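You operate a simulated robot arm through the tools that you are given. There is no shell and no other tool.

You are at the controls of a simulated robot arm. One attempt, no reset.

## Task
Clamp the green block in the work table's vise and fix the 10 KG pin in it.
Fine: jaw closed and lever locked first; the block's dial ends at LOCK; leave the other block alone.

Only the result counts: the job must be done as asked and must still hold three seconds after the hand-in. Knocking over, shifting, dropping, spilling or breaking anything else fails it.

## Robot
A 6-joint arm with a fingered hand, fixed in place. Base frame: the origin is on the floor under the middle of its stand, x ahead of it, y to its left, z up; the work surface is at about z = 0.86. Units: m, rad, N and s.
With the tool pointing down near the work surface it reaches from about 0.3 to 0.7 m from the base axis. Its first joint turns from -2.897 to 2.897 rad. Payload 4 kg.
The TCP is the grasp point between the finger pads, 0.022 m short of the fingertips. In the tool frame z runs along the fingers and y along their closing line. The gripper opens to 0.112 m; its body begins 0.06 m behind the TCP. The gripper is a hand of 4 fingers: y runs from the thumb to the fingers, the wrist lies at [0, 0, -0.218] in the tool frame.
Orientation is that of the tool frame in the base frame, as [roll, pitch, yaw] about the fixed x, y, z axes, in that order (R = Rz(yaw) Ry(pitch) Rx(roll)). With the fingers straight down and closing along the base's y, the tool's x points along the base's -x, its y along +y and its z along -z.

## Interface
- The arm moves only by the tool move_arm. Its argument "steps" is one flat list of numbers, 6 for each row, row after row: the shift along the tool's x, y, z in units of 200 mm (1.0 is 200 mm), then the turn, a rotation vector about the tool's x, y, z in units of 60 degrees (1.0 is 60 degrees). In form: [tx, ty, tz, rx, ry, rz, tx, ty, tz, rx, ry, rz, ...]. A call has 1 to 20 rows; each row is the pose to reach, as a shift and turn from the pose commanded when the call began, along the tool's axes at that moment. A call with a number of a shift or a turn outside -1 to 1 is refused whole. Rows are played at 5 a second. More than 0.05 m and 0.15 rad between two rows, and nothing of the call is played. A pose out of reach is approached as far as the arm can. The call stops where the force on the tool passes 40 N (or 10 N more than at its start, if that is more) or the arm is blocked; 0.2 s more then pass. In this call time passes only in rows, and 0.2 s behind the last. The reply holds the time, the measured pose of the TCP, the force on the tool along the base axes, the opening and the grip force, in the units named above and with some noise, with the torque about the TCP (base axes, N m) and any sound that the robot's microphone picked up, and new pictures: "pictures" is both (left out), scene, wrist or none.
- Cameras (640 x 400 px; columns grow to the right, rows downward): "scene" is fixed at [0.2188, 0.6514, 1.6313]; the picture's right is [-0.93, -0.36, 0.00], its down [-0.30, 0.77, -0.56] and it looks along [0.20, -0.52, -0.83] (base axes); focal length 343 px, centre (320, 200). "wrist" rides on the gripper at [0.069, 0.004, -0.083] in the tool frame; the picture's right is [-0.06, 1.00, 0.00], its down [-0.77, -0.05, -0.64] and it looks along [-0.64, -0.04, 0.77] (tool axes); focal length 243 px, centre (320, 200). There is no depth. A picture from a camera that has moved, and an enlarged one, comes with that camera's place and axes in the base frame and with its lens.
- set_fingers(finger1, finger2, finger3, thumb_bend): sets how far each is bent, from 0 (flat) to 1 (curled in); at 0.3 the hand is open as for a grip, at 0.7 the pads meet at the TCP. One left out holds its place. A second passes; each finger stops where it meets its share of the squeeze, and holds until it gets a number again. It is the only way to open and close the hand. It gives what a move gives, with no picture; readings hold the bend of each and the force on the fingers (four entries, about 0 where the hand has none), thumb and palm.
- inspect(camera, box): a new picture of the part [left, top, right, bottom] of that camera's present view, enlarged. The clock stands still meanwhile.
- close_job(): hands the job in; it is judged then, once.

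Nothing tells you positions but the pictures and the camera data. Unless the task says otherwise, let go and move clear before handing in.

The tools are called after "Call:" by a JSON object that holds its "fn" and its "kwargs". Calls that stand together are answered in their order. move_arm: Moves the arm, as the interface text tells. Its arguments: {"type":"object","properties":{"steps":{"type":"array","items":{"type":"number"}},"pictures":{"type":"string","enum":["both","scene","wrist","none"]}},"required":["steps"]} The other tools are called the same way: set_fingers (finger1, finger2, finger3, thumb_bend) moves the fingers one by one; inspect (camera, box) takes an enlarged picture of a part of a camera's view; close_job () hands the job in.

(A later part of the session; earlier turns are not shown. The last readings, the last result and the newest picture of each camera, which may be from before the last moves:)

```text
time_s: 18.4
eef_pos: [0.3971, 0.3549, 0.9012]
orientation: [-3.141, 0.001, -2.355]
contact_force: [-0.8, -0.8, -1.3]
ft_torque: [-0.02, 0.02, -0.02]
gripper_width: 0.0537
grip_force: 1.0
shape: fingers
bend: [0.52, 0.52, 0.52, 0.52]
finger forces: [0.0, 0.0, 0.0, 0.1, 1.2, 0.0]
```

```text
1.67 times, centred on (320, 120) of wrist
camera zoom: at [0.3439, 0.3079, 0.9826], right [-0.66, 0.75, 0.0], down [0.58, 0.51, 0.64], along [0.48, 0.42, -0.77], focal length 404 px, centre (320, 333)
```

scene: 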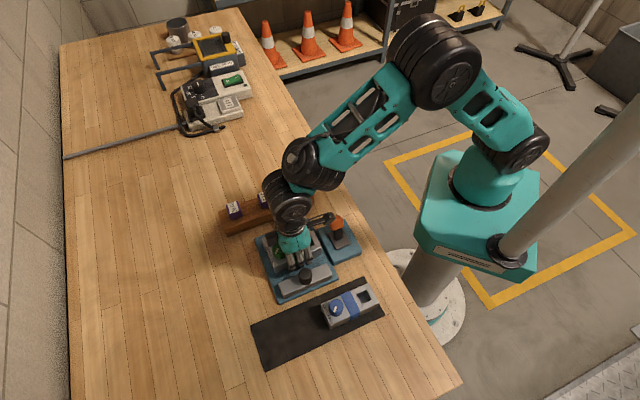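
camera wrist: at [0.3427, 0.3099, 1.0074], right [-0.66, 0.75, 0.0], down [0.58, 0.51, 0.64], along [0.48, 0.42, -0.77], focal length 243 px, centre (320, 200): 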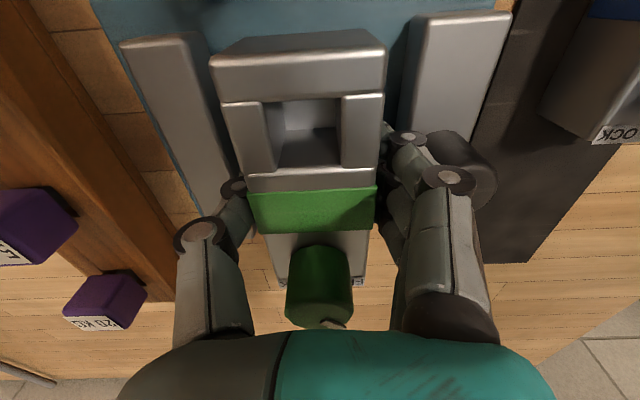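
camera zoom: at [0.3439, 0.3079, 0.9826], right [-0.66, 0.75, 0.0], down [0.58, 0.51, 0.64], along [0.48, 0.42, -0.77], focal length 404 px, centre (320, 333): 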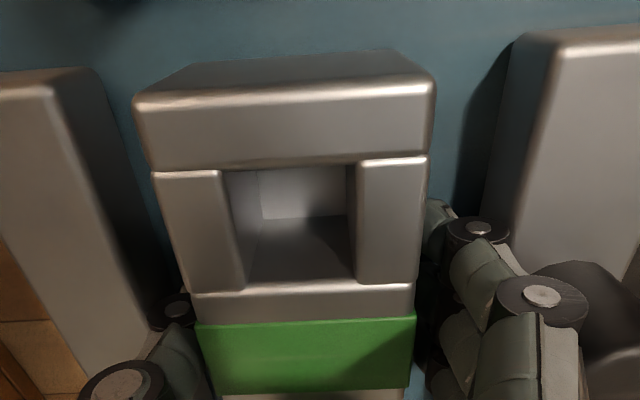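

The fingers are free but the thumb still touches lightly, so I open the thumb a touch more and then rise straight up.

Call:
{"fn": "set_fingers", "kwargs": {"finger1": 0.51, "finger2": 0.51, "finger3": 0.51, "thumb_bend": 0.49}}

Call:
{"fn": "move_arm", "kwargs": {"steps": [0, 0, -0.03, 0, 0, 0, 0, 0, -0.07, 0, 0, 0, 0, 0, -0.13, 0, 0, 0]}}

Call:
{"fn": "inspect", "kwargs": {"camera": "wrist", "box": [160, 0, 480, 240]}}

```text
time_s: 19.4
eef_pos: [0.3957, 0.3553, 0.9005]
orientation: [3.141, 0.0, -2.357]
contact_force: [0.3, -0.6, -0.6]
ft_torque: [0.01, 0.04, -0.01]
gripper_width: 0.056
grip_force: 0.8
shape: fingers
bend: [0.52, 0.52, 0.52, 0.49]
finger forces: [0.3, 0.4, 0.3, 0.1, 0.8, 0.0]
```

```text
time_s: 20.2
eef_pos: [0.3965, 0.3544, 0.9273]
orientation: [3.142, 0.0, -2.356]
contact_force: [-0.1, -0.5, 1.2]
ft_torque: [0.0, 0.03, 0.01]
gripper_width: 0.0567
grip_force: 0.0
shape: fingers
bend: [0.51, 0.51, 0.51, 0.49]
finger forces: [0.1, 0.0, 0.0, 0.0, 0.0, 0.0]
camera wrist: at [0.3453, 0.3081, 1.0093], right [-0.66, 0.75, 0.0], down [0.58, 0.51, 0.64], along [0.48, 0.42, -0.77], focal length 243 px, centre (320, 200)
```

scene: 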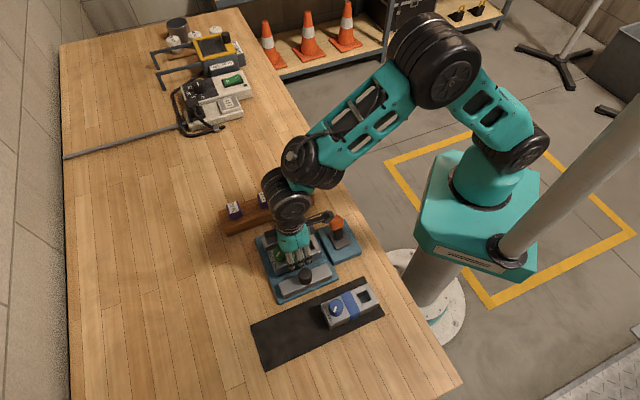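
wrist: 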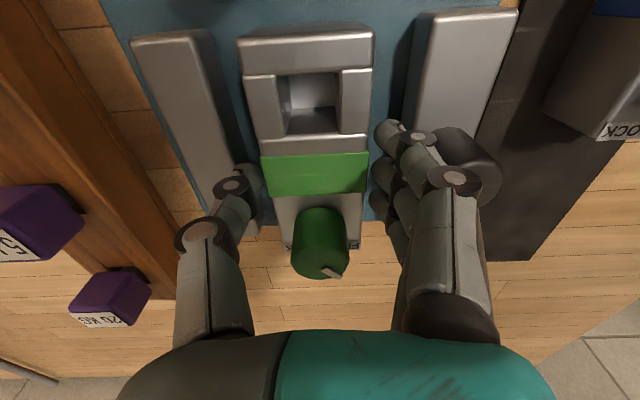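

```text
1.67 times, centred on (320, 120) of wrist
camera zoom: at [0.3453, 0.3081, 1.0093], right [-0.66, 0.75, 0.0], down [0.58, 0.51, 0.64], along [0.48, 0.42, -0.77], focal length 404 px, centre (320, 333)
```

zoom: 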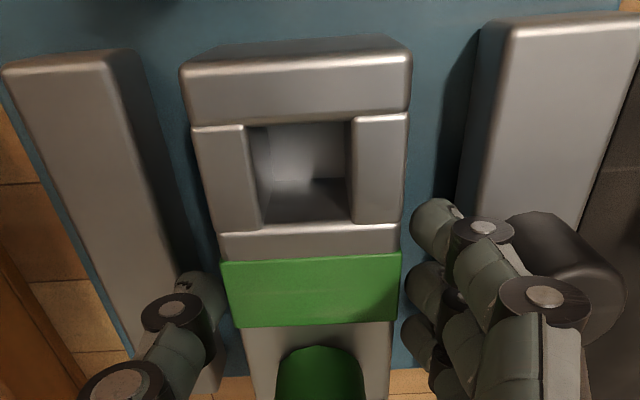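

The block stays put, standing free between the jaws. I rise, close the hand into a pusher and move to the outer side of the moving jaw.

Call:
{"fn": "move_arm", "kwargs": {"steps": [0, 0, -0.1, 0, 0, 0, 0, 0, -0.22, 0, 0, 0, 0, 0, -0.36, 0, 0, 0, 0, 0.12, -0.4, 0, 0, 0, 0, 0.28, -0.4, 0, 0, 0, 0, 0.44, -0.4, 0, 0, 0, 0, 0.575, -0.4, 0, 0, 0], "pictures": "none"}}

Call:
{"fn": "set_fingers", "kwargs": {"finger1": 0.7, "finger2": 0.7, "finger3": 0.7, "thumb_bend": 0.7}}

Call:
{"fn": "inspect", "kwargs": {"camera": "wrist", "box": [0, 0, 640, 400]}}

Call:
{"fn": "inspect", "kwargs": {"camera": "scene", "box": [240, 200, 400, 340]}}

```text
time_s: 21.8
eef_pos: [0.3155, 0.4359, 1.0089]
orientation: [3.141, 0.0, -2.359]
contact_force: [-0.2, 0.0, -0.6]
ft_torque: [0.0, 0.04, 0.02]
gripper_width: 0.0569
grip_force: 0.1
shape: fingers
bend: [0.51, 0.51, 0.51, 0.49]
finger forces: [0.1, 0.1, 0.0, 0.0, 0.0, 0.0]
```

```text
time_s: 22.8
eef_pos: [0.3155, 0.4357, 1.0097]
orientation: [-3.14, -0.001, -2.354]
contact_force: [-0.4, 0.6, -0.3]
ft_torque: [0.02, -0.02, 0.0]
gripper_width: 0.01
grip_force: 0.0
shape: fingers
bend: [0.7, 0.7, 0.7, 0.7]
finger forces: [0.1, 0.0, 0.0, 0.1, 0.0, 0.0]
```

```text
1.00 times, centred on (320, 200) of wrist (not enlarged: the box is as wide or as high as the picture)
camera zoom: at [0.2639, 0.3892, 1.0906], right [-0.66, 0.75, 0.0], down [0.58, 0.51, 0.64], along [0.48, 0.42, -0.77], focal length 243 px, centre (320, 200)
```

zoom: 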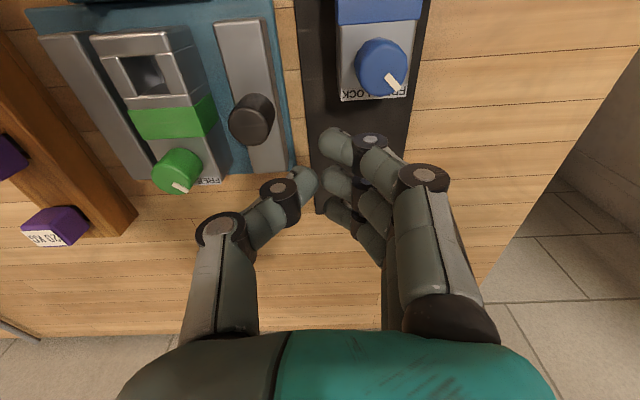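

```text
2.86 times, centred on (320, 270) of scene
camera zoom: at [0.2188, 0.6514, 1.6313], right [-0.93, -0.36, 0.0], down [-0.3, 0.77, -0.56], along [0.2, -0.52, -0.83], focal length 979 px, centre (320, 0)
```

zoom: 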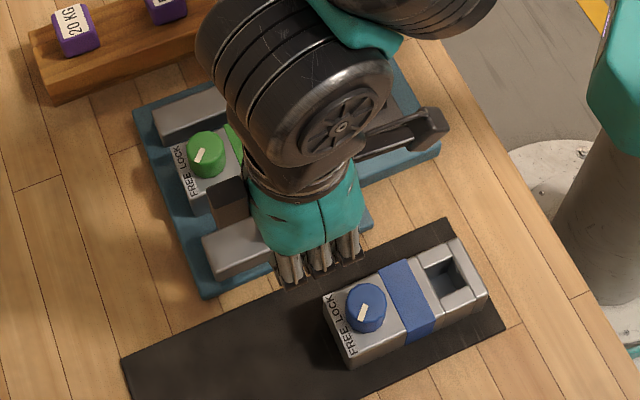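

The blue dial would be too close to the fingers in this pose. I rotate the hand 90° so the side of the finger row pushes the knob, with the fingers on the far side and clear of the blue block.

Call:
{"fn": "move_arm", "kwargs": {"steps": [0, 0.01, 0, 0, 0, 0.125, 0, 0.02, 0, 0, 0, 0.25, 0, 0.03, 0, 0, 0, 0.375, 0, 0.04, 0, 0, 0, 0.5, 0, 0.05, 0, 0, 0, 0.625, 0, 0.06, 0, 0, 0, 0.75, 0, 0.06, 0, 0, 0, 0.875, 0, 0.06, 0, 0, 0, 1.0], "pictures": "none"}}

Call:
{"fn": "move_arm", "kwargs": {"steps": [0, 0, 0, 0, 0, 0.125, 0, 0, 0, 0, 0, 0.25, 0, 0, 0, 0, 0, 0.375, 0, 0, 0, 0, 0, 0.5]}}

Call:
{"fn": "inspect", "kwargs": {"camera": "scene", "box": [240, 200, 400, 340]}}

```text
time_s: 24.6
eef_pos: [0.3061, 0.4438, 1.0079]
orientation: [-3.141, -0.001, 2.874]
contact_force: [-0.6, -0.5, 0.3]
ft_torque: [-0.01, 0.02, 0.01]
gripper_width: 0.0099
grip_force: 0.0
shape: fingers
bend: [0.7, 0.7, 0.7, 0.7]
finger forces: [0.0, 0.1, 0.0, 0.0, 0.0, 0.0]
```

```text
time_s: 25.6
eef_pos: [0.3064, 0.4444, 1.0068]
orientation: [-3.141, 0.002, 2.353]
contact_force: [1.0, 0.7, 0.6]
ft_torque: [0.0, 0.0, 0.01]
gripper_width: 0.0099
grip_force: 0.0
shape: fingers
bend: [0.7, 0.7, 0.7, 0.7]
finger forces: [0.0, 0.0, 0.0, 0.1, 0.1, 0.1]
camera wrist: at [0.2609, 0.4956, 1.0887], right [0.75, 0.66, 0.0], down [0.51, -0.58, 0.64], along [0.42, -0.48, -0.77], focal length 243 px, centre (320, 200)
```

scene: 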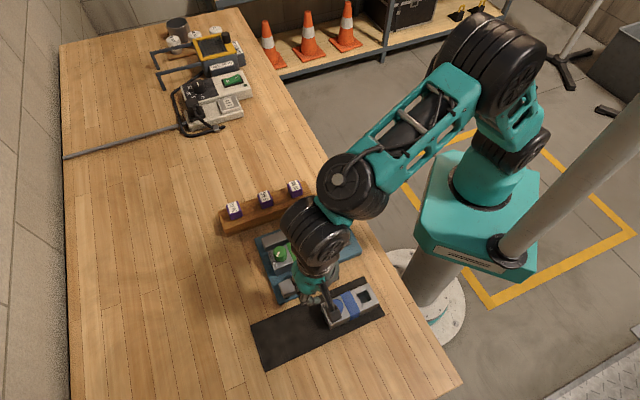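
wrist: 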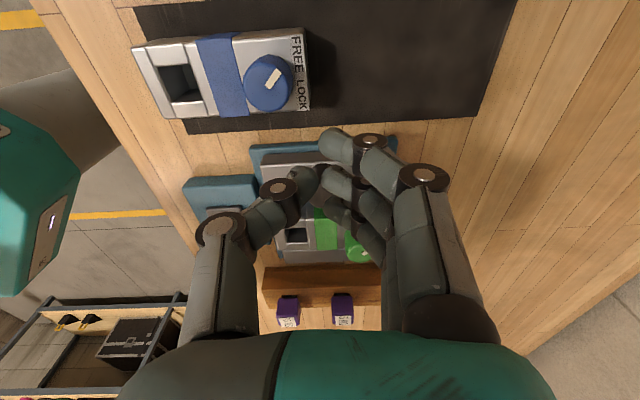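

```text
2.86 times, centred on (320, 270) of scene
camera zoom: at [0.2188, 0.6514, 1.6313], right [-0.93, -0.36, 0.0], down [-0.3, 0.77, -0.56], along [0.2, -0.52, -0.83], focal length 979 px, centre (320, 0)
```

zoom: 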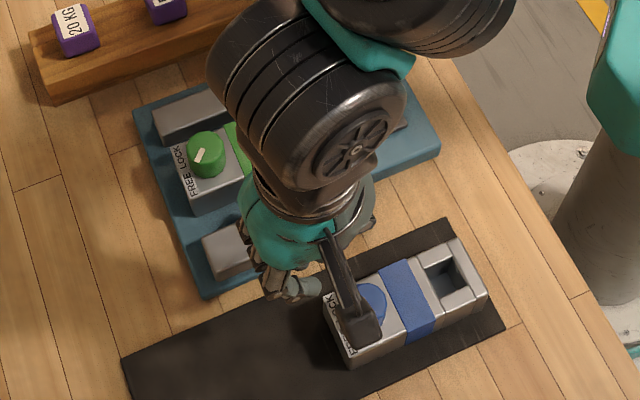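

In this pose the tool x axis points along +v and the tool y along +u. I shift 15 mm toward the jaw so the thumb clears the blue block, then descend part way and check.

Call:
{"fn": "move_arm", "kwargs": {"steps": [-0.073, 0, 0, 0, 0, 0, -0.073, 0, 0.12, 0, 0, 0, -0.073, 0, 0.24, 0, 0, 0, -0.073, 0, 0.34, 0, 0, 0]}}

Call:
{"fn": "inspect", "kwargs": {"camera": "scene", "box": [260, 230, 380, 330]}}

Call:
{"fn": "inspect", "kwargs": {"camera": "wrist", "box": [160, 0, 480, 240]}}

```text
time_s: 26.6
eef_pos: [0.3182, 0.4315, 0.9398]
orientation: [3.14, -0.001, 2.356]
contact_force: [0.4, 0.0, 0.0]
ft_torque: [0.02, 0.02, -0.01]
gripper_width: 0.01
grip_force: 0.1
shape: fingers
bend: [0.7, 0.7, 0.7, 0.7]
finger forces: [0.0, 0.0, 0.0, 0.0, 0.0, 0.1]
camera wrist: at [0.2719, 0.4842, 1.0217], right [0.75, 0.66, 0.0], down [0.51, -0.58, 0.64], along [0.42, -0.48, -0.77], focal length 243 px, centre (320, 200)
```

scene: 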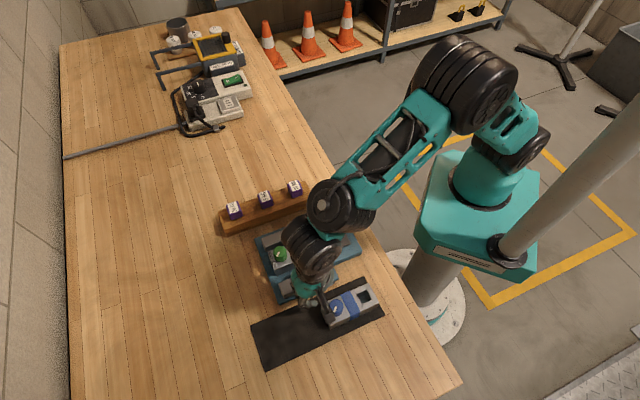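
wrist: 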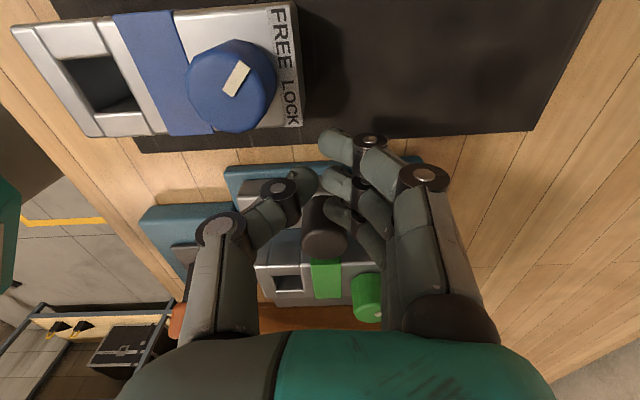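

```text
4.00 times, centred on (320, 280) of scene
camera zoom: at [0.2188, 0.6514, 1.6313], right [-0.93, -0.36, 0.0], down [-0.3, 0.77, -0.56], along [0.2, -0.52, -0.83], focal length 1370 px, centre (320, -120)
```

zoom: 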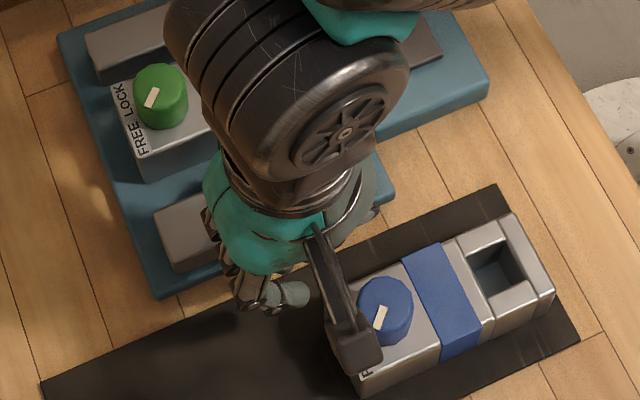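

```text
1.67 times, centred on (320, 120) of wrist
camera zoom: at [0.2719, 0.4842, 1.0217], right [0.75, 0.66, 0.0], down [0.51, -0.58, 0.64], along [0.42, -0.48, -0.77], focal length 404 px, centre (320, 333)
```

zoom: 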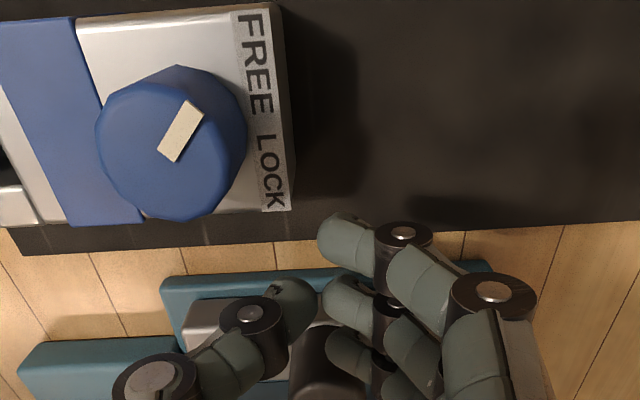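

Clear of the blue block; I back off 4 mm from the jaw and lower the fingertips to jaw height.

Call:
{"fn": "move_arm", "kwargs": {"steps": [0.02, 0, 0.03, 0, 0, 0, 0.022, 0, 0.09, 0, 0, 0, 0.022, 0, 0.15, 0, 0, 0, 0.022, 0, 0.2, 0, 0, 0]}}

Call:
{"fn": "inspect", "kwargs": {"camera": "wrist", "box": [160, 60, 480, 300]}}

Call:
{"fn": "inspect", "kwargs": {"camera": "scene", "box": [270, 255, 350, 315]}}

```text
time_s: 27.6
eef_pos: [0.3144, 0.436, 0.8995]
orientation: [-3.14, 0.0, 2.356]
contact_force: [-0.1, -1.1, 0.9]
ft_torque: [-0.02, -0.02, -0.02]
gripper_width: 0.0097
grip_force: 0.1
shape: fingers
bend: [0.7, 0.7, 0.7, 0.7]
finger forces: [0.1, 0.0, 0.0, 0.1, 0.0, 0.0]
camera wrist: at [0.268, 0.4883, 0.9819], right [0.75, 0.66, 0.0], down [0.51, -0.58, 0.64], along [0.42, -0.48, -0.77], focal length 243 px, centre (320, 200)
```

scene: 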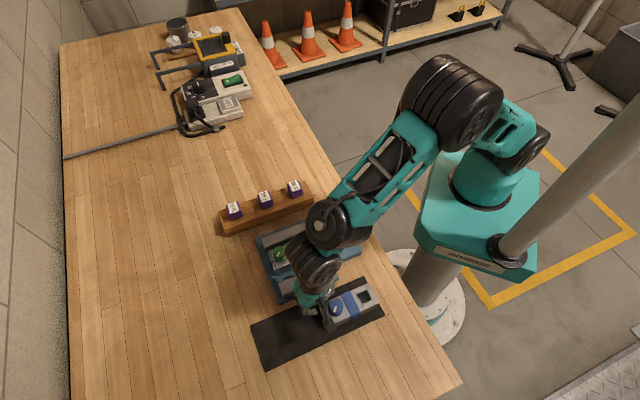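
wrist: 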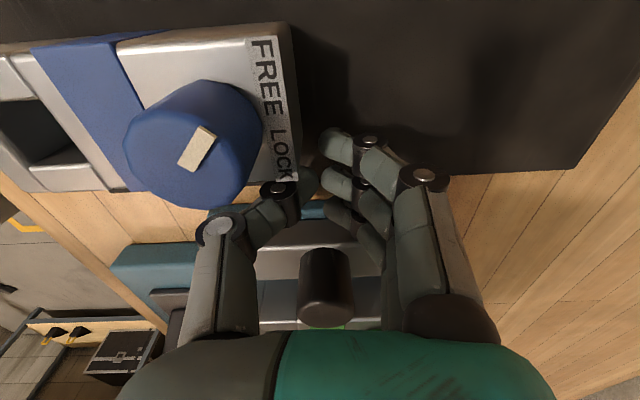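

```text
1.67 times, centred on (320, 180) of wrist
camera zoom: at [0.268, 0.4883, 0.9819], right [0.75, 0.66, 0.0], down [0.51, -0.58, 0.64], along [0.42, -0.48, -0.77], focal length 404 px, centre (320, 233)
```

zoom: 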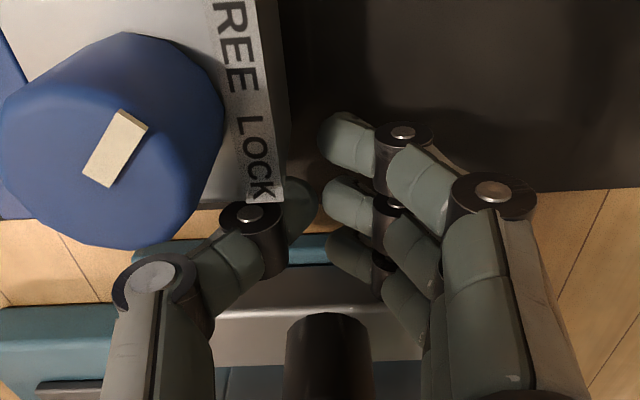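

```text
6.67 times, centred on (310, 285) of scene
camera zoom: at [0.2188, 0.6514, 1.6313], right [-0.93, -0.36, 0.0], down [-0.3, 0.77, -0.56], along [0.2, -0.52, -0.83], focal length 2284 px, centre (387, -367)
```

zoom: 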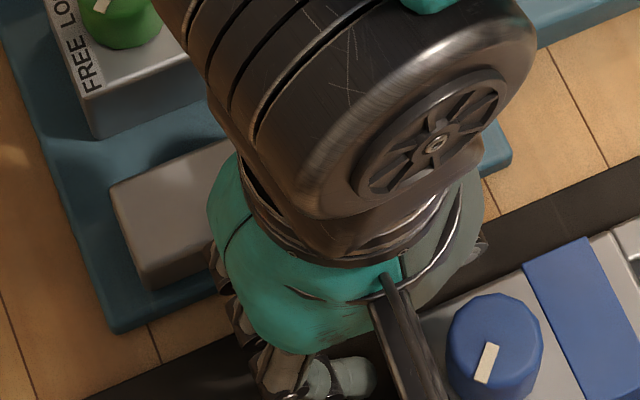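

No contact yet. Now I push along -v in small steps to slide the moving jaw toward the block, watching the force.

Call:
{"fn": "move_arm", "kwargs": {"steps": [-0.02, 0, 0, 0, 0, 0, -0.04, 0, 0, 0, 0, 0, -0.06, 0, 0, 0, 0, 0, -0.08, 0, 0, 0, 0, 0]}}

Call:
{"fn": "inspect", "kwargs": {"camera": "wrist", "box": [160, 60, 480, 300]}}

```text
time_s: 28.6
eef_pos: [0.326, 0.4244, 0.8991]
orientation: [-3.14, 0.0, 2.355]
contact_force: [-1.7, 0.6, -1.0]
ft_torque: [-0.01, 0.06, 0.03]
gripper_width: 0.0098
grip_force: 0.5
shape: fingers
bend: [0.7, 0.7, 0.7, 0.7]
finger forces: [0.1, 0.1, 1.3, 0.1, 0.0, 0.1]
camera wrist: at [0.2809, 0.4771, 0.9818], right [0.75, 0.66, 0.0], down [0.51, -0.58, 0.64], along [0.42, -0.48, -0.77], focal length 243 px, centre (320, 200)
```

scene: 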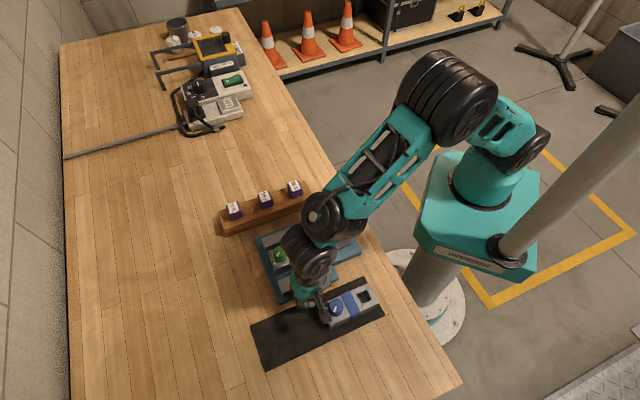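
wrist: 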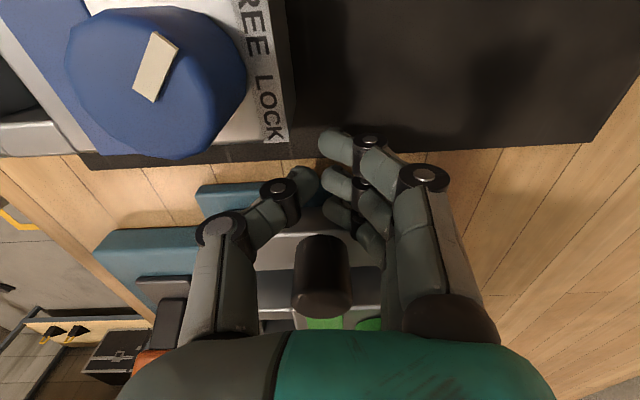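

```text
1.67 times, centred on (320, 180) of wrist
camera zoom: at [0.2809, 0.4771, 0.9818], right [0.75, 0.66, 0.0], down [0.51, -0.58, 0.64], along [0.42, -0.48, -0.77], focal length 404 px, centre (320, 233)
```

zoom: 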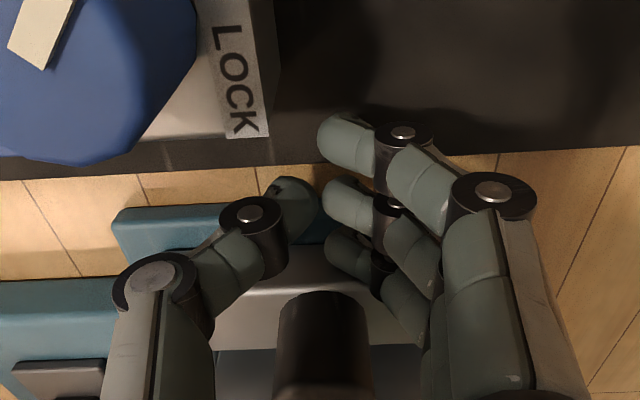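

Finger 3 has just met the jaw at v≈0.070. I keep pushing.

Call:
{"fn": "move_arm", "kwargs": {"steps": [-0.02, 0, 0, 0, 0, 0, -0.04, 0, 0, 0, 0, 0, -0.06, 0, 0, 0, 0, 0, -0.08, 0, 0, 0, 0, 0, -0.1, 0, 0, 0, 0, 0, -0.12, 0, 0, 0, 0, 0, -0.14, 0, 0, 0, 0, 0]}}

Call:
{"fn": "inspect", "kwargs": {"camera": "wrist", "box": [160, 60, 480, 300]}}

```text
time_s: 30.2
eef_pos: [0.3458, 0.405, 0.9003]
orientation: [3.14, 0.0, 2.356]
contact_force: [-0.6, 1.3, 0.5]
ft_torque: [0.03, 0.02, 0.05]
gripper_width: 0.01
grip_force: 0.5
shape: fingers
bend: [0.7, 0.7, 0.7, 0.7]
finger forces: [0.0, 0.0, 1.6, 0.0, 0.0, 0.1]
camera wrist: at [0.3001, 0.4565, 0.9819], right [0.75, 0.66, 0.0], down [0.51, -0.58, 0.64], along [0.42, -0.48, -0.77], focal length 243 px, centre (320, 200)
```

scene: 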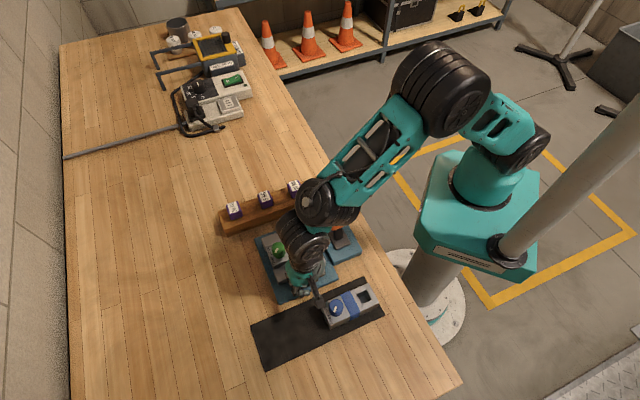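
wrist: 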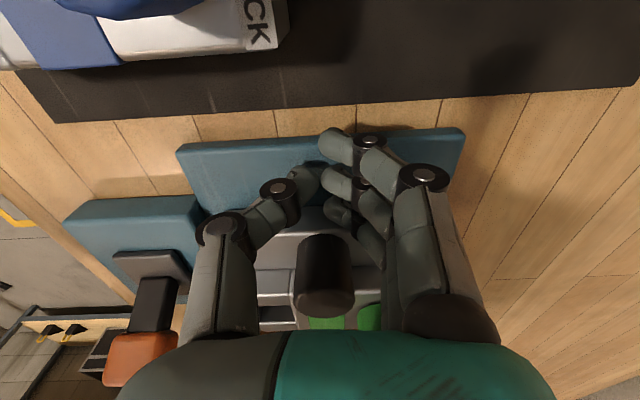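

```text
1.67 times, centred on (320, 180) of wrist
camera zoom: at [0.3001, 0.4565, 0.9819], right [0.75, 0.66, 0.0], down [0.51, -0.58, 0.64], along [0.42, -0.48, -0.77], focal length 404 px, centre (320, 233)
```

zoom: 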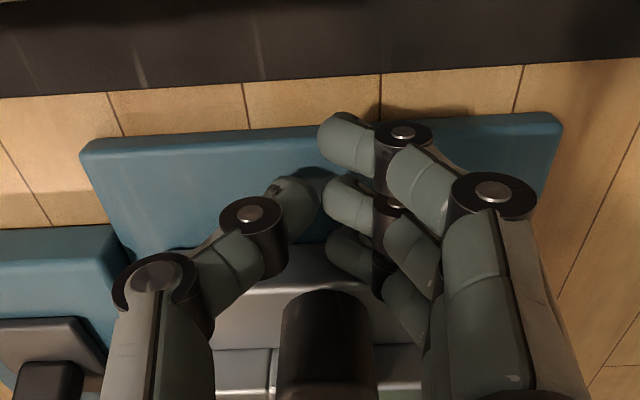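

The jaw slides easily. I continue; the block will be carried to the fixed jaw and the force should then rise.

Call:
{"fn": "move_arm", "kwargs": {"steps": [-0.02, 0, 0, 0, 0, 0, -0.04, 0, 0, 0, 0, 0, -0.06, 0, 0, 0, 0, 0], "pictures": "none"}}

Call:
{"fn": "move_arm", "kwargs": {"steps": [-0.01, 0, 0, 0, 0, 0, -0.02, 0, 0, 0, 0, 0], "pictures": "none"}}

Call:
{"fn": "inspect", "kwargs": {"camera": "wrist", "box": [160, 60, 480, 300]}}

Call:
{"fn": "inspect", "kwargs": {"camera": "scene", "box": [240, 210, 340, 310]}}

```text
time_s: 31.0
eef_pos: [0.3535, 0.397, 0.8996]
orientation: [-3.141, -0.002, 2.359]
contact_force: [-8.7, 10.5, 1.6]
ft_torque: [0.08, 0.09, 0.21]
gripper_width: 0.01
grip_force: 6.8
shape: fingers
bend: [0.7, 0.7, 0.7, 0.7]
finger forces: [0.1, 0.1, 12.9, 0.0, 0.0, 0.0]
```

```text
time_s: 31.6
eef_pos: [0.3532, 0.3955, 0.9003]
orientation: [3.139, -0.008, 2.365]
contact_force: [-25.8, 26.4, 3.9]
ft_torque: [0.17, 0.08, 0.6]
gripper_width: 0.0099
grip_force: 17.8
shape: fingers
bend: [0.7, 0.7, 0.7, 0.7]
finger forces: [0.0, 0.1, 36.6, 0.0, 0.1, 0.0]
```

```text
1.67 times, centred on (320, 180) of wrist
camera zoom: at [0.308, 0.4473, 0.9825], right [0.75, 0.67, 0.0], down [0.51, -0.57, 0.64], along [0.43, -0.47, -0.77], focal length 404 px, centre (320, 233)
```

zoom: 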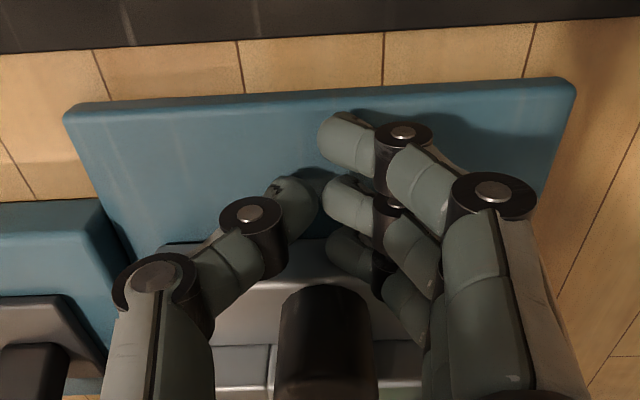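

```text
4.00 times, centred on (290, 260) of scene
camera zoom: at [0.2188, 0.6514, 1.6313], right [-0.93, -0.36, 0.0], down [-0.3, 0.77, -0.56], along [0.2, -0.52, -0.83], focal length 1370 px, centre (440, -40)
```

zoom: 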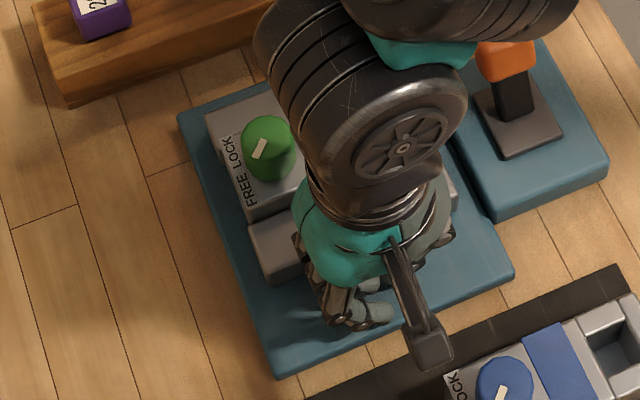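

Force rose to about 37 N, so the jaw appears fully closed on the block. I check the clamp closely before moving on.

Call:
{"fn": "inspect", "kwargs": {"camera": "scene", "box": [270, 225, 330, 285]}}

```text
6.67 times, centred on (300, 255) of scene
camera zoom: at [0.2188, 0.6514, 1.6313], right [-0.93, -0.36, 0.0], down [-0.3, 0.77, -0.56], along [0.2, -0.52, -0.83], focal length 2284 px, centre (453, -167)
```

zoom: 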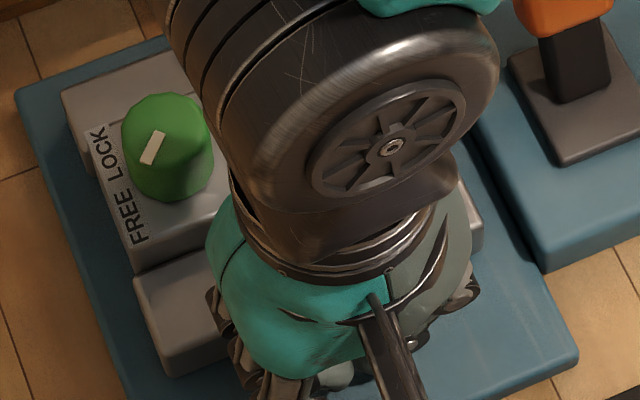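

The block looks clamped between both jaws. I back away from the jaw, rise and inspect from above.

Call:
{"fn": "move_arm", "kwargs": {"steps": [0.03, 0, 0, 0, 0, 0, 0.07, 0, 0, 0, 0, 0, 0.1, 0, -0.08, 0, 0, 0, 0.12, 0, -0.2, 0, 0, 0, 0.14, 0, -0.36, 0, 0, 0, 0.16, 0, -0.54, 0, 0, 0, 0.18, 0, -0.74, 0, 0, 0]}}

Call:
{"fn": "inspect", "kwargs": {"camera": "scene", "box": [250, 215, 350, 315]}}

Call:
{"fn": "inspect", "kwargs": {"camera": "wrist", "box": [160, 60, 480, 300]}}

```text
time_s: 33.2
eef_pos: [0.3318, 0.4185, 1.0476]
orientation: [3.14, 0.001, 2.357]
contact_force: [-0.3, 0.2, 0.6]
ft_torque: [-0.04, 0.01, 0.0]
gripper_width: 0.01
grip_force: 0.0
shape: fingers
bend: [0.7, 0.7, 0.7, 0.7]
finger forces: [0.0, 0.0, 0.1, 0.0, 0.1, 0.1]
camera wrist: at [0.2858, 0.4705, 1.1293], right [0.75, 0.66, 0.0], down [0.51, -0.58, 0.64], along [0.42, -0.48, -0.77], focal length 243 px, centre (320, 200)
```

scene: 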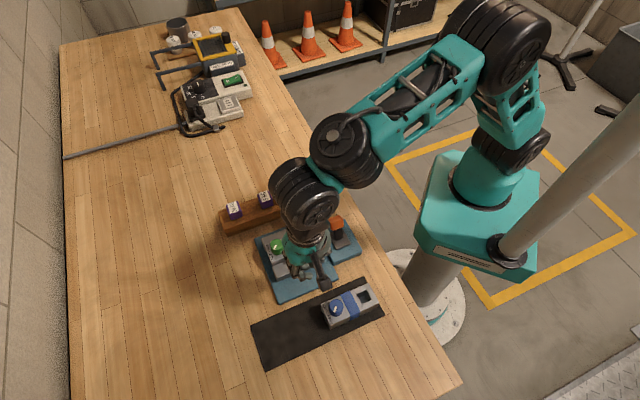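
wrist: 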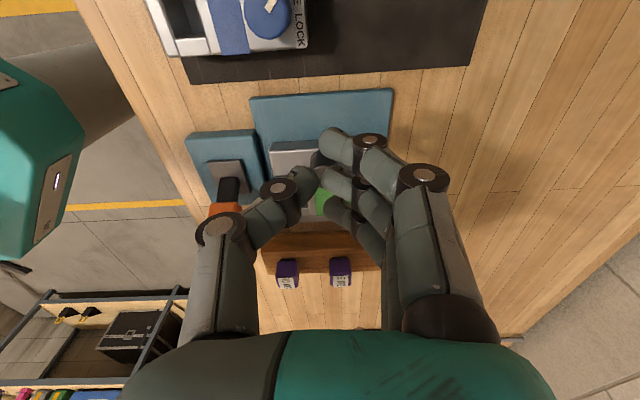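

```text
4.00 times, centred on (300, 265) of scene
camera zoom: at [0.2188, 0.6514, 1.6313], right [-0.93, -0.36, 0.0], down [-0.3, 0.77, -0.56], along [0.2, -0.52, -0.83], focal length 1370 px, centre (400, -60)
```

zoom: 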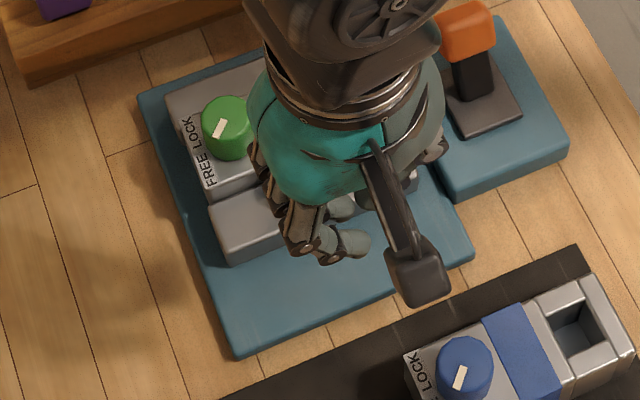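

```text
1.67 times, centred on (320, 180) of wrist
camera zoom: at [0.2858, 0.4705, 1.1293], right [0.75, 0.66, 0.0], down [0.51, -0.58, 0.64], along [0.42, -0.48, -0.77], focal length 404 px, centre (320, 233)
```

zoom: 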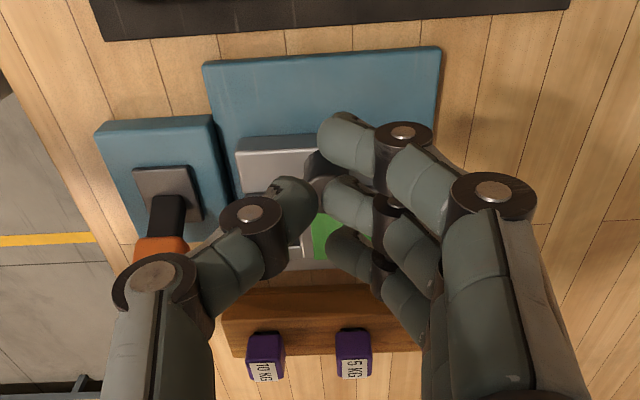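

The jaw is closed with the block clamped. Next comes the lever, with its orange handle around (0.33, 0.256), tilted toward -v. I move the hand to its -v side so I can push it over toward +v.

Call:
{"fn": "move_arm", "kwargs": {"steps": [-0.12, -0.09, 0, 0, 0, 0, -0.26, -0.2, 0, 0, 0, 0, -0.42, -0.32, 0, 0, 0, 0, -0.58, -0.44, 0, 0, 0, 0, -0.72, -0.55, 0, 0, 0, 0, -0.857, -0.6425, 0, 0, 0, 0]}}

Call:
{"fn": "inspect", "kwargs": {"camera": "scene", "box": [250, 190, 390, 310]}}

Call:
{"fn": "inspect", "kwargs": {"camera": "wrist", "box": [160, 0, 480, 240]}}

```text
time_s: 34.6
eef_pos: [0.3621, 0.2084, 1.0477]
orientation: [-3.141, 0.0, 2.357]
contact_force: [-0.1, -0.5, 0.5]
ft_torque: [0.0, -0.01, -0.01]
gripper_width: 0.0099
grip_force: 0.1
shape: fingers
bend: [0.7, 0.7, 0.7, 0.7]
finger forces: [0.1, 0.0, 0.0, 0.0, 0.0, 0.0]
camera wrist: at [0.3158, 0.2596, 1.1298], right [0.75, 0.66, 0.0], down [0.51, -0.58, 0.64], along [0.42, -0.48, -0.77], focal length 243 px, centre (320, 200)
```

scene: 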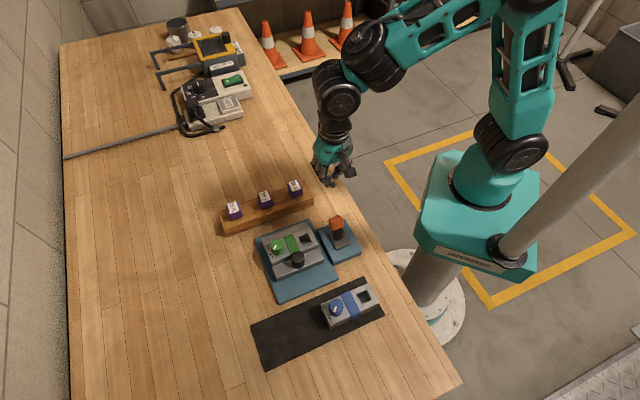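
wrist: 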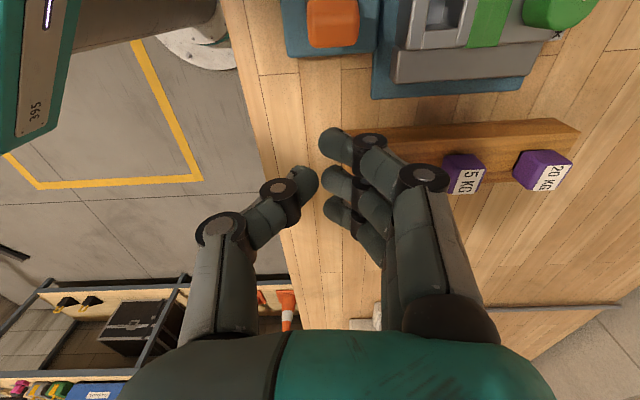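

```text
3.33 times, centred on (320, 250) of scene
camera zoom: at [0.2188, 0.6514, 1.6313], right [-0.93, -0.36, 0.0], down [-0.3, 0.77, -0.56], along [0.2, -0.52, -0.83], focal length 1142 px, centre (320, 33)
```

zoom: 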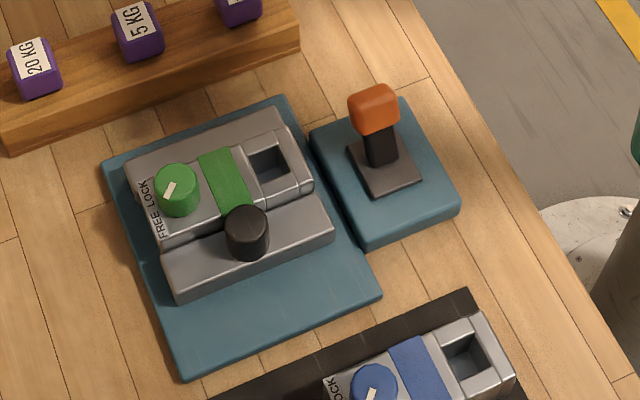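

```text
1.67 times, centred on (320, 120) of wrist
camera zoom: at [0.3158, 0.2596, 1.1298], right [0.75, 0.66, 0.0], down [0.51, -0.58, 0.64], along [0.42, -0.48, -0.77], focal length 404 px, centre (320, 333)
```

zoom: 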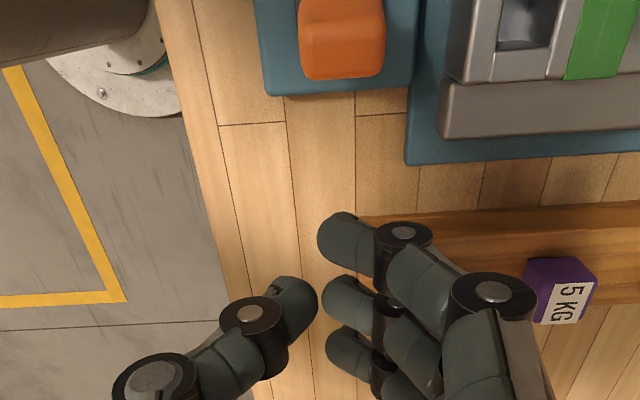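

The block is clearly clamped between both jaws. The lever handle is 5.5 cm ahead of the TCP along +v and in line with the front finger. I descend beside it.

Call:
{"fn": "move_arm", "kwargs": {"steps": [0, 0, 0.1, 0, 0, 0, 0, 0, 0.22, 0, 0, 0, 0, 0, 0.36, 0, 0, 0, 0, 0, 0.5, 0, 0, 0, 0, 0, 0.63, 0, 0, 0]}}

Call:
{"fn": "inspect", "kwargs": {"camera": "scene", "box": [300, 180, 380, 260]}}

Call:
{"fn": "inspect", "kwargs": {"camera": "wrist", "box": [160, 0, 480, 240]}}

```text
time_s: 35.8
eef_pos: [0.3643, 0.2065, 0.9211]
orientation: [-3.141, 0.001, 2.357]
contact_force: [0.1, -0.5, -0.5]
ft_torque: [0.03, 0.02, 0.02]
gripper_width: 0.0099
grip_force: 0.0
shape: fingers
bend: [0.7, 0.7, 0.7, 0.7]
finger forces: [0.0, 0.1, 0.0, 0.0, 0.1, 0.0]
camera wrist: at [0.3185, 0.2586, 1.0036], right [0.75, 0.66, 0.0], down [0.51, -0.58, 0.64], along [0.42, -0.48, -0.77], focal length 243 px, centre (320, 200)
```

scene: 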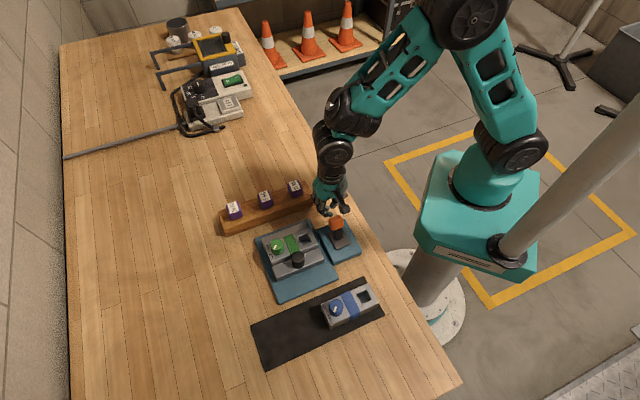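
wrist: 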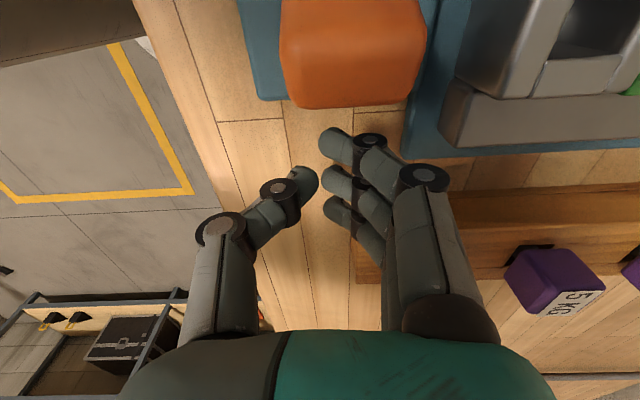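

```text
5.00 times, centred on (340, 220) of scene
camera zoom: at [0.2188, 0.6514, 1.6313], right [-0.93, -0.36, 0.0], down [-0.3, 0.77, -0.56], along [0.2, -0.52, -0.83], focal length 1713 px, centre (220, 100)
```

zoom: 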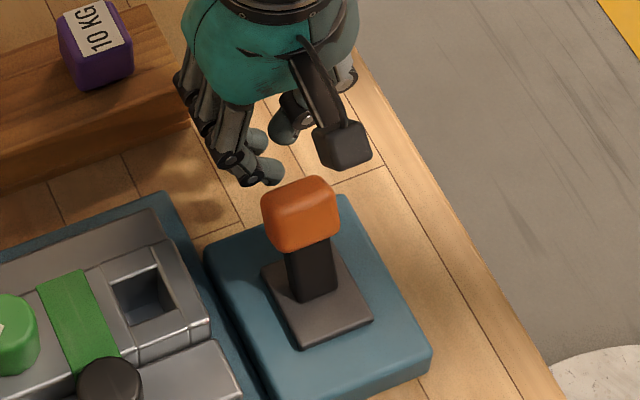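

```text
1.67 times, centred on (320, 120) of wrist
camera zoom: at [0.3185, 0.2586, 1.0036], right [0.75, 0.66, 0.0], down [0.51, -0.58, 0.64], along [0.42, -0.48, -0.77], focal length 404 px, centre (320, 333)
```

zoom: 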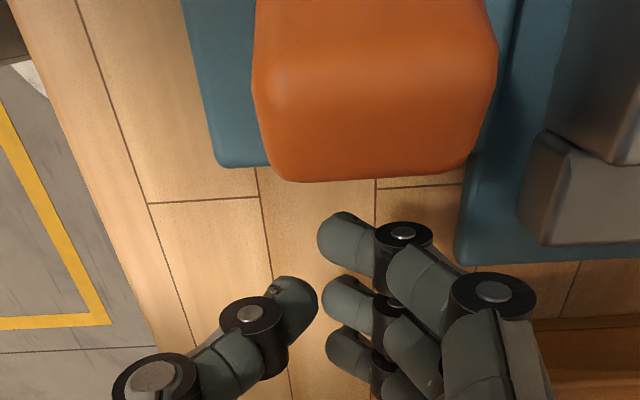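

Positioned well: the front finger faces the handle. I push toward +v in small steps.

Call:
{"fn": "move_arm", "kwargs": {"steps": [0.025, 0, 0, 0, 0, 0, 0.05, 0, 0, 0, 0, 0, 0.075, 0, 0, 0, 0, 0, 0.1, 0, 0, 0, 0, 0, 0.125, 0, 0, 0, 0, 0]}}

Call:
{"fn": "inspect", "kwargs": {"camera": "scene", "box": [300, 180, 380, 260]}}

```text
time_s: 37.0
eef_pos: [0.3438, 0.2258, 0.9228]
orientation: [3.141, 0.0, 2.355]
contact_force: [2.7, -1.4, 2.7]
ft_torque: [0.11, 0.06, -0.1]
gripper_width: 0.01
grip_force: 1.7
shape: fingers
bend: [0.69, 0.7, 0.7, 0.7]
finger forces: [3.2, 0.1, 0.0, 0.0, 0.0, 0.1]
camera wrist: at [0.2985, 0.2772, 1.0028], right [0.75, 0.66, 0.0], down [0.51, -0.58, 0.64], along [0.42, -0.48, -0.77], focal length 243 px, centre (320, 200)
```

scene: 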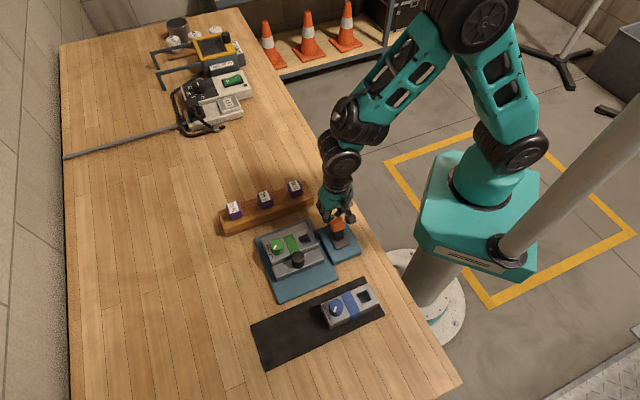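
wrist: 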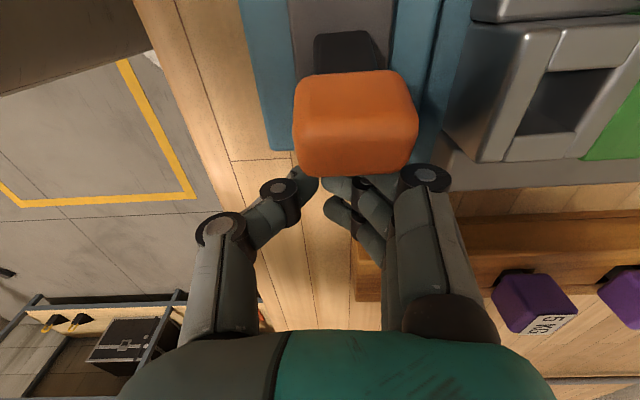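

```text
5.00 times, centred on (340, 220) of scene
camera zoom: at [0.2188, 0.6514, 1.6313], right [-0.93, -0.36, 0.0], down [-0.3, 0.77, -0.56], along [0.2, -0.52, -0.83], focal length 1713 px, centre (220, 100)
```

zoom: 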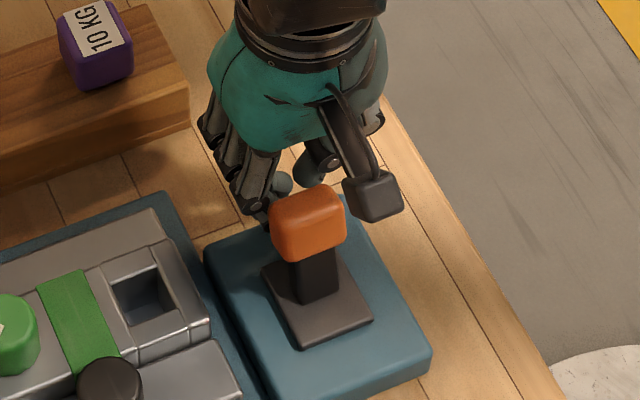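

The lever is moving with about 3 N. I continue pushing it over.

Call:
{"fn": "move_arm", "kwargs": {"steps": [0.025, 0, 0, 0, 0, 0, 0.05, 0, 0, 0, 0, 0, 0.075, 0, 0, 0, 0, 0, 0.1, 0, 0, 0, 0, 0]}}

Call:
{"fn": "inspect", "kwargs": {"camera": "scene", "box": [300, 180, 380, 260]}}

```text
time_s: 38.0
eef_pos: [0.3285, 0.2391, 0.9197]
orientation: [-3.141, -0.001, 2.357]
contact_force: [-0.1, -0.2, -0.8]
ft_torque: [0.01, -0.04, 0.02]
gripper_width: 0.0101
grip_force: 0.0
shape: fingers
bend: [0.7, 0.7, 0.7, 0.7]
finger forces: [0.0, 0.0, 0.0, 0.0, 0.1, 0.1]
camera wrist: at [0.2834, 0.2901, 1.0022], right [0.75, 0.66, 0.0], down [0.51, -0.58, 0.64], along [0.42, -0.48, -0.77], focal length 243 px, centre (320, 200)
```

scene: 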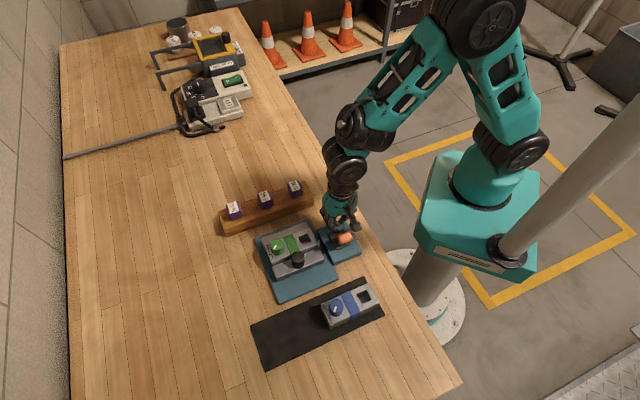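
wrist: 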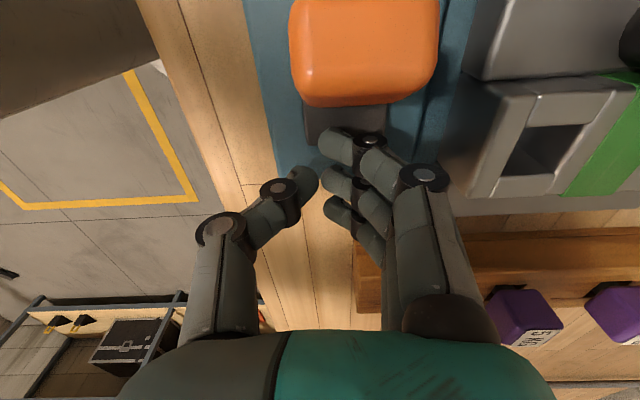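

```text
5.00 times, centred on (340, 220) of scene
camera zoom: at [0.2188, 0.6514, 1.6313], right [-0.93, -0.36, 0.0], down [-0.3, 0.77, -0.56], along [0.2, -0.52, -0.83], focal length 1713 px, centre (220, 100)
```

zoom: 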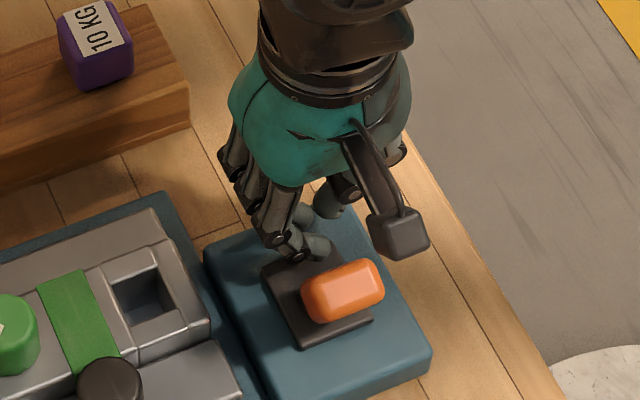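

The lever snapped over to the +v side by itself, symmetric to where it started. I nudge a bit further to confirm it is against its end stop.

Call:
{"fn": "move_arm", "kwargs": {"steps": [0.02, 0, 0, 0, 0, 0, 0.04, 0, 0, 0, 0, 0, 0.06, 0, 0, 0, 0, 0], "pictures": "none"}}

Call:
{"fn": "inspect", "kwargs": {"camera": "scene", "box": [300, 180, 380, 260]}}

```text
time_s: 38.8
eef_pos: [0.3228, 0.2477, 0.9206]
orientation: [-3.141, 0.002, 2.353]
contact_force: [9.0, -9.0, 1.9]
ft_torque: [-0.13, -0.14, -0.06]
gripper_width: 0.0092
grip_force: 5.7
shape: fingers
bend: [0.7, 0.7, 0.7, 0.7]
finger forces: [11.5, 0.0, 0.1, 0.1, 0.0, 0.1]
```

```text
5.00 times, centred on (340, 220) of scene
camera zoom: at [0.2188, 0.6514, 1.6313], right [-0.93, -0.36, 0.0], down [-0.3, 0.77, -0.56], along [0.2, -0.52, -0.83], focal length 1713 px, centre (220, 100)
```

zoom: 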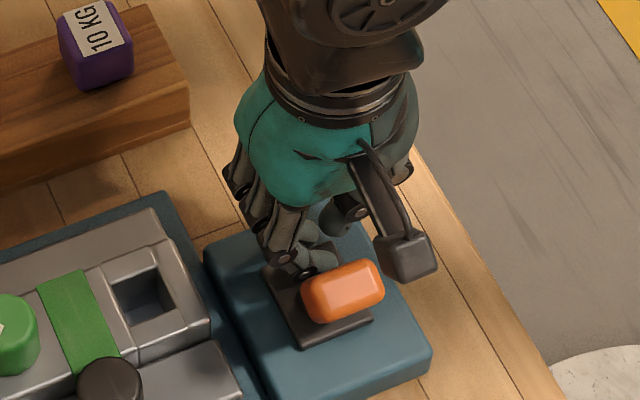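

The handle holds firm at 12 N, so the lever is at its stop and locked. I back off, rise and check the vise and lever before going for the pin.

Call:
{"fn": "move_arm", "kwargs": {"steps": [-0.06, 0, 0, 0, 0, 0, -0.12, 0, -0.02, 0, 0, 0, -0.14, 0, -0.14, 0, 0, 0, -0.16, 0, -0.3, 0, 0, 0, -0.18, 0, -0.5, 0, 0, 0, -0.2, 0, -0.7, 0, 0, 0]}}

Call:
{"fn": "inspect", "kwargs": {"camera": "scene", "box": [250, 190, 390, 310]}}

```text
time_s: 40.2
eef_pos: [0.3496, 0.2232, 1.06]
orientation: [3.141, 0.001, 2.357]
contact_force: [0.4, -0.2, 0.0]
ft_torque: [-0.01, -0.01, 0.01]
gripper_width: 0.0095
grip_force: 0.1
shape: fingers
bend: [0.7, 0.7, 0.7, 0.7]
finger forces: [0.0, 0.0, 0.0, 0.0, 0.0, 0.1]
camera wrist: at [0.3042, 0.2738, 1.1409], right [0.75, 0.66, 0.0], down [0.51, -0.58, 0.64], along [0.42, -0.48, -0.77], focal length 243 px, centre (320, 200)
```

scene: 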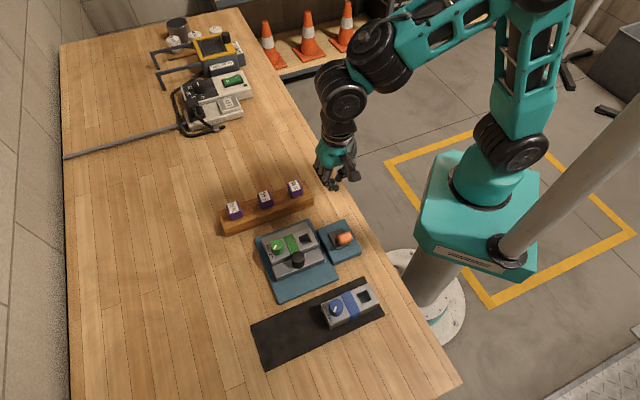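
wrist: 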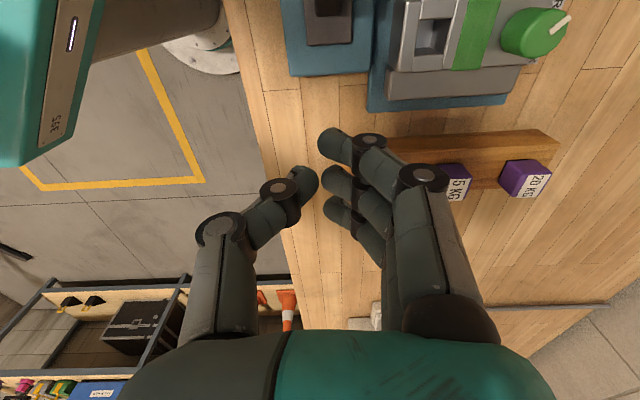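

```text
3.33 times, centred on (320, 250) of scene
camera zoom: at [0.2188, 0.6514, 1.6313], right [-0.93, -0.36, 0.0], down [-0.3, 0.77, -0.56], along [0.2, -0.52, -0.83], focal length 1142 px, centre (320, 33)
```

zoom: 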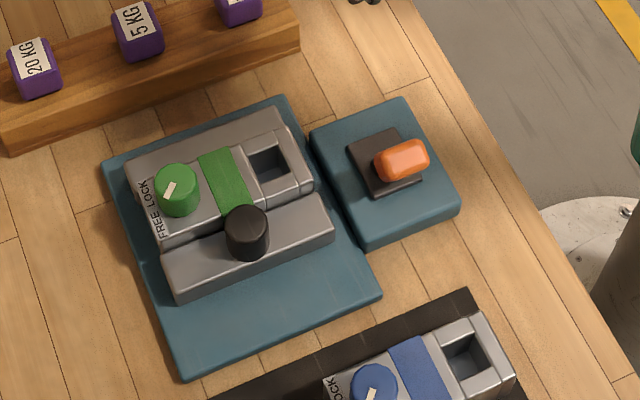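

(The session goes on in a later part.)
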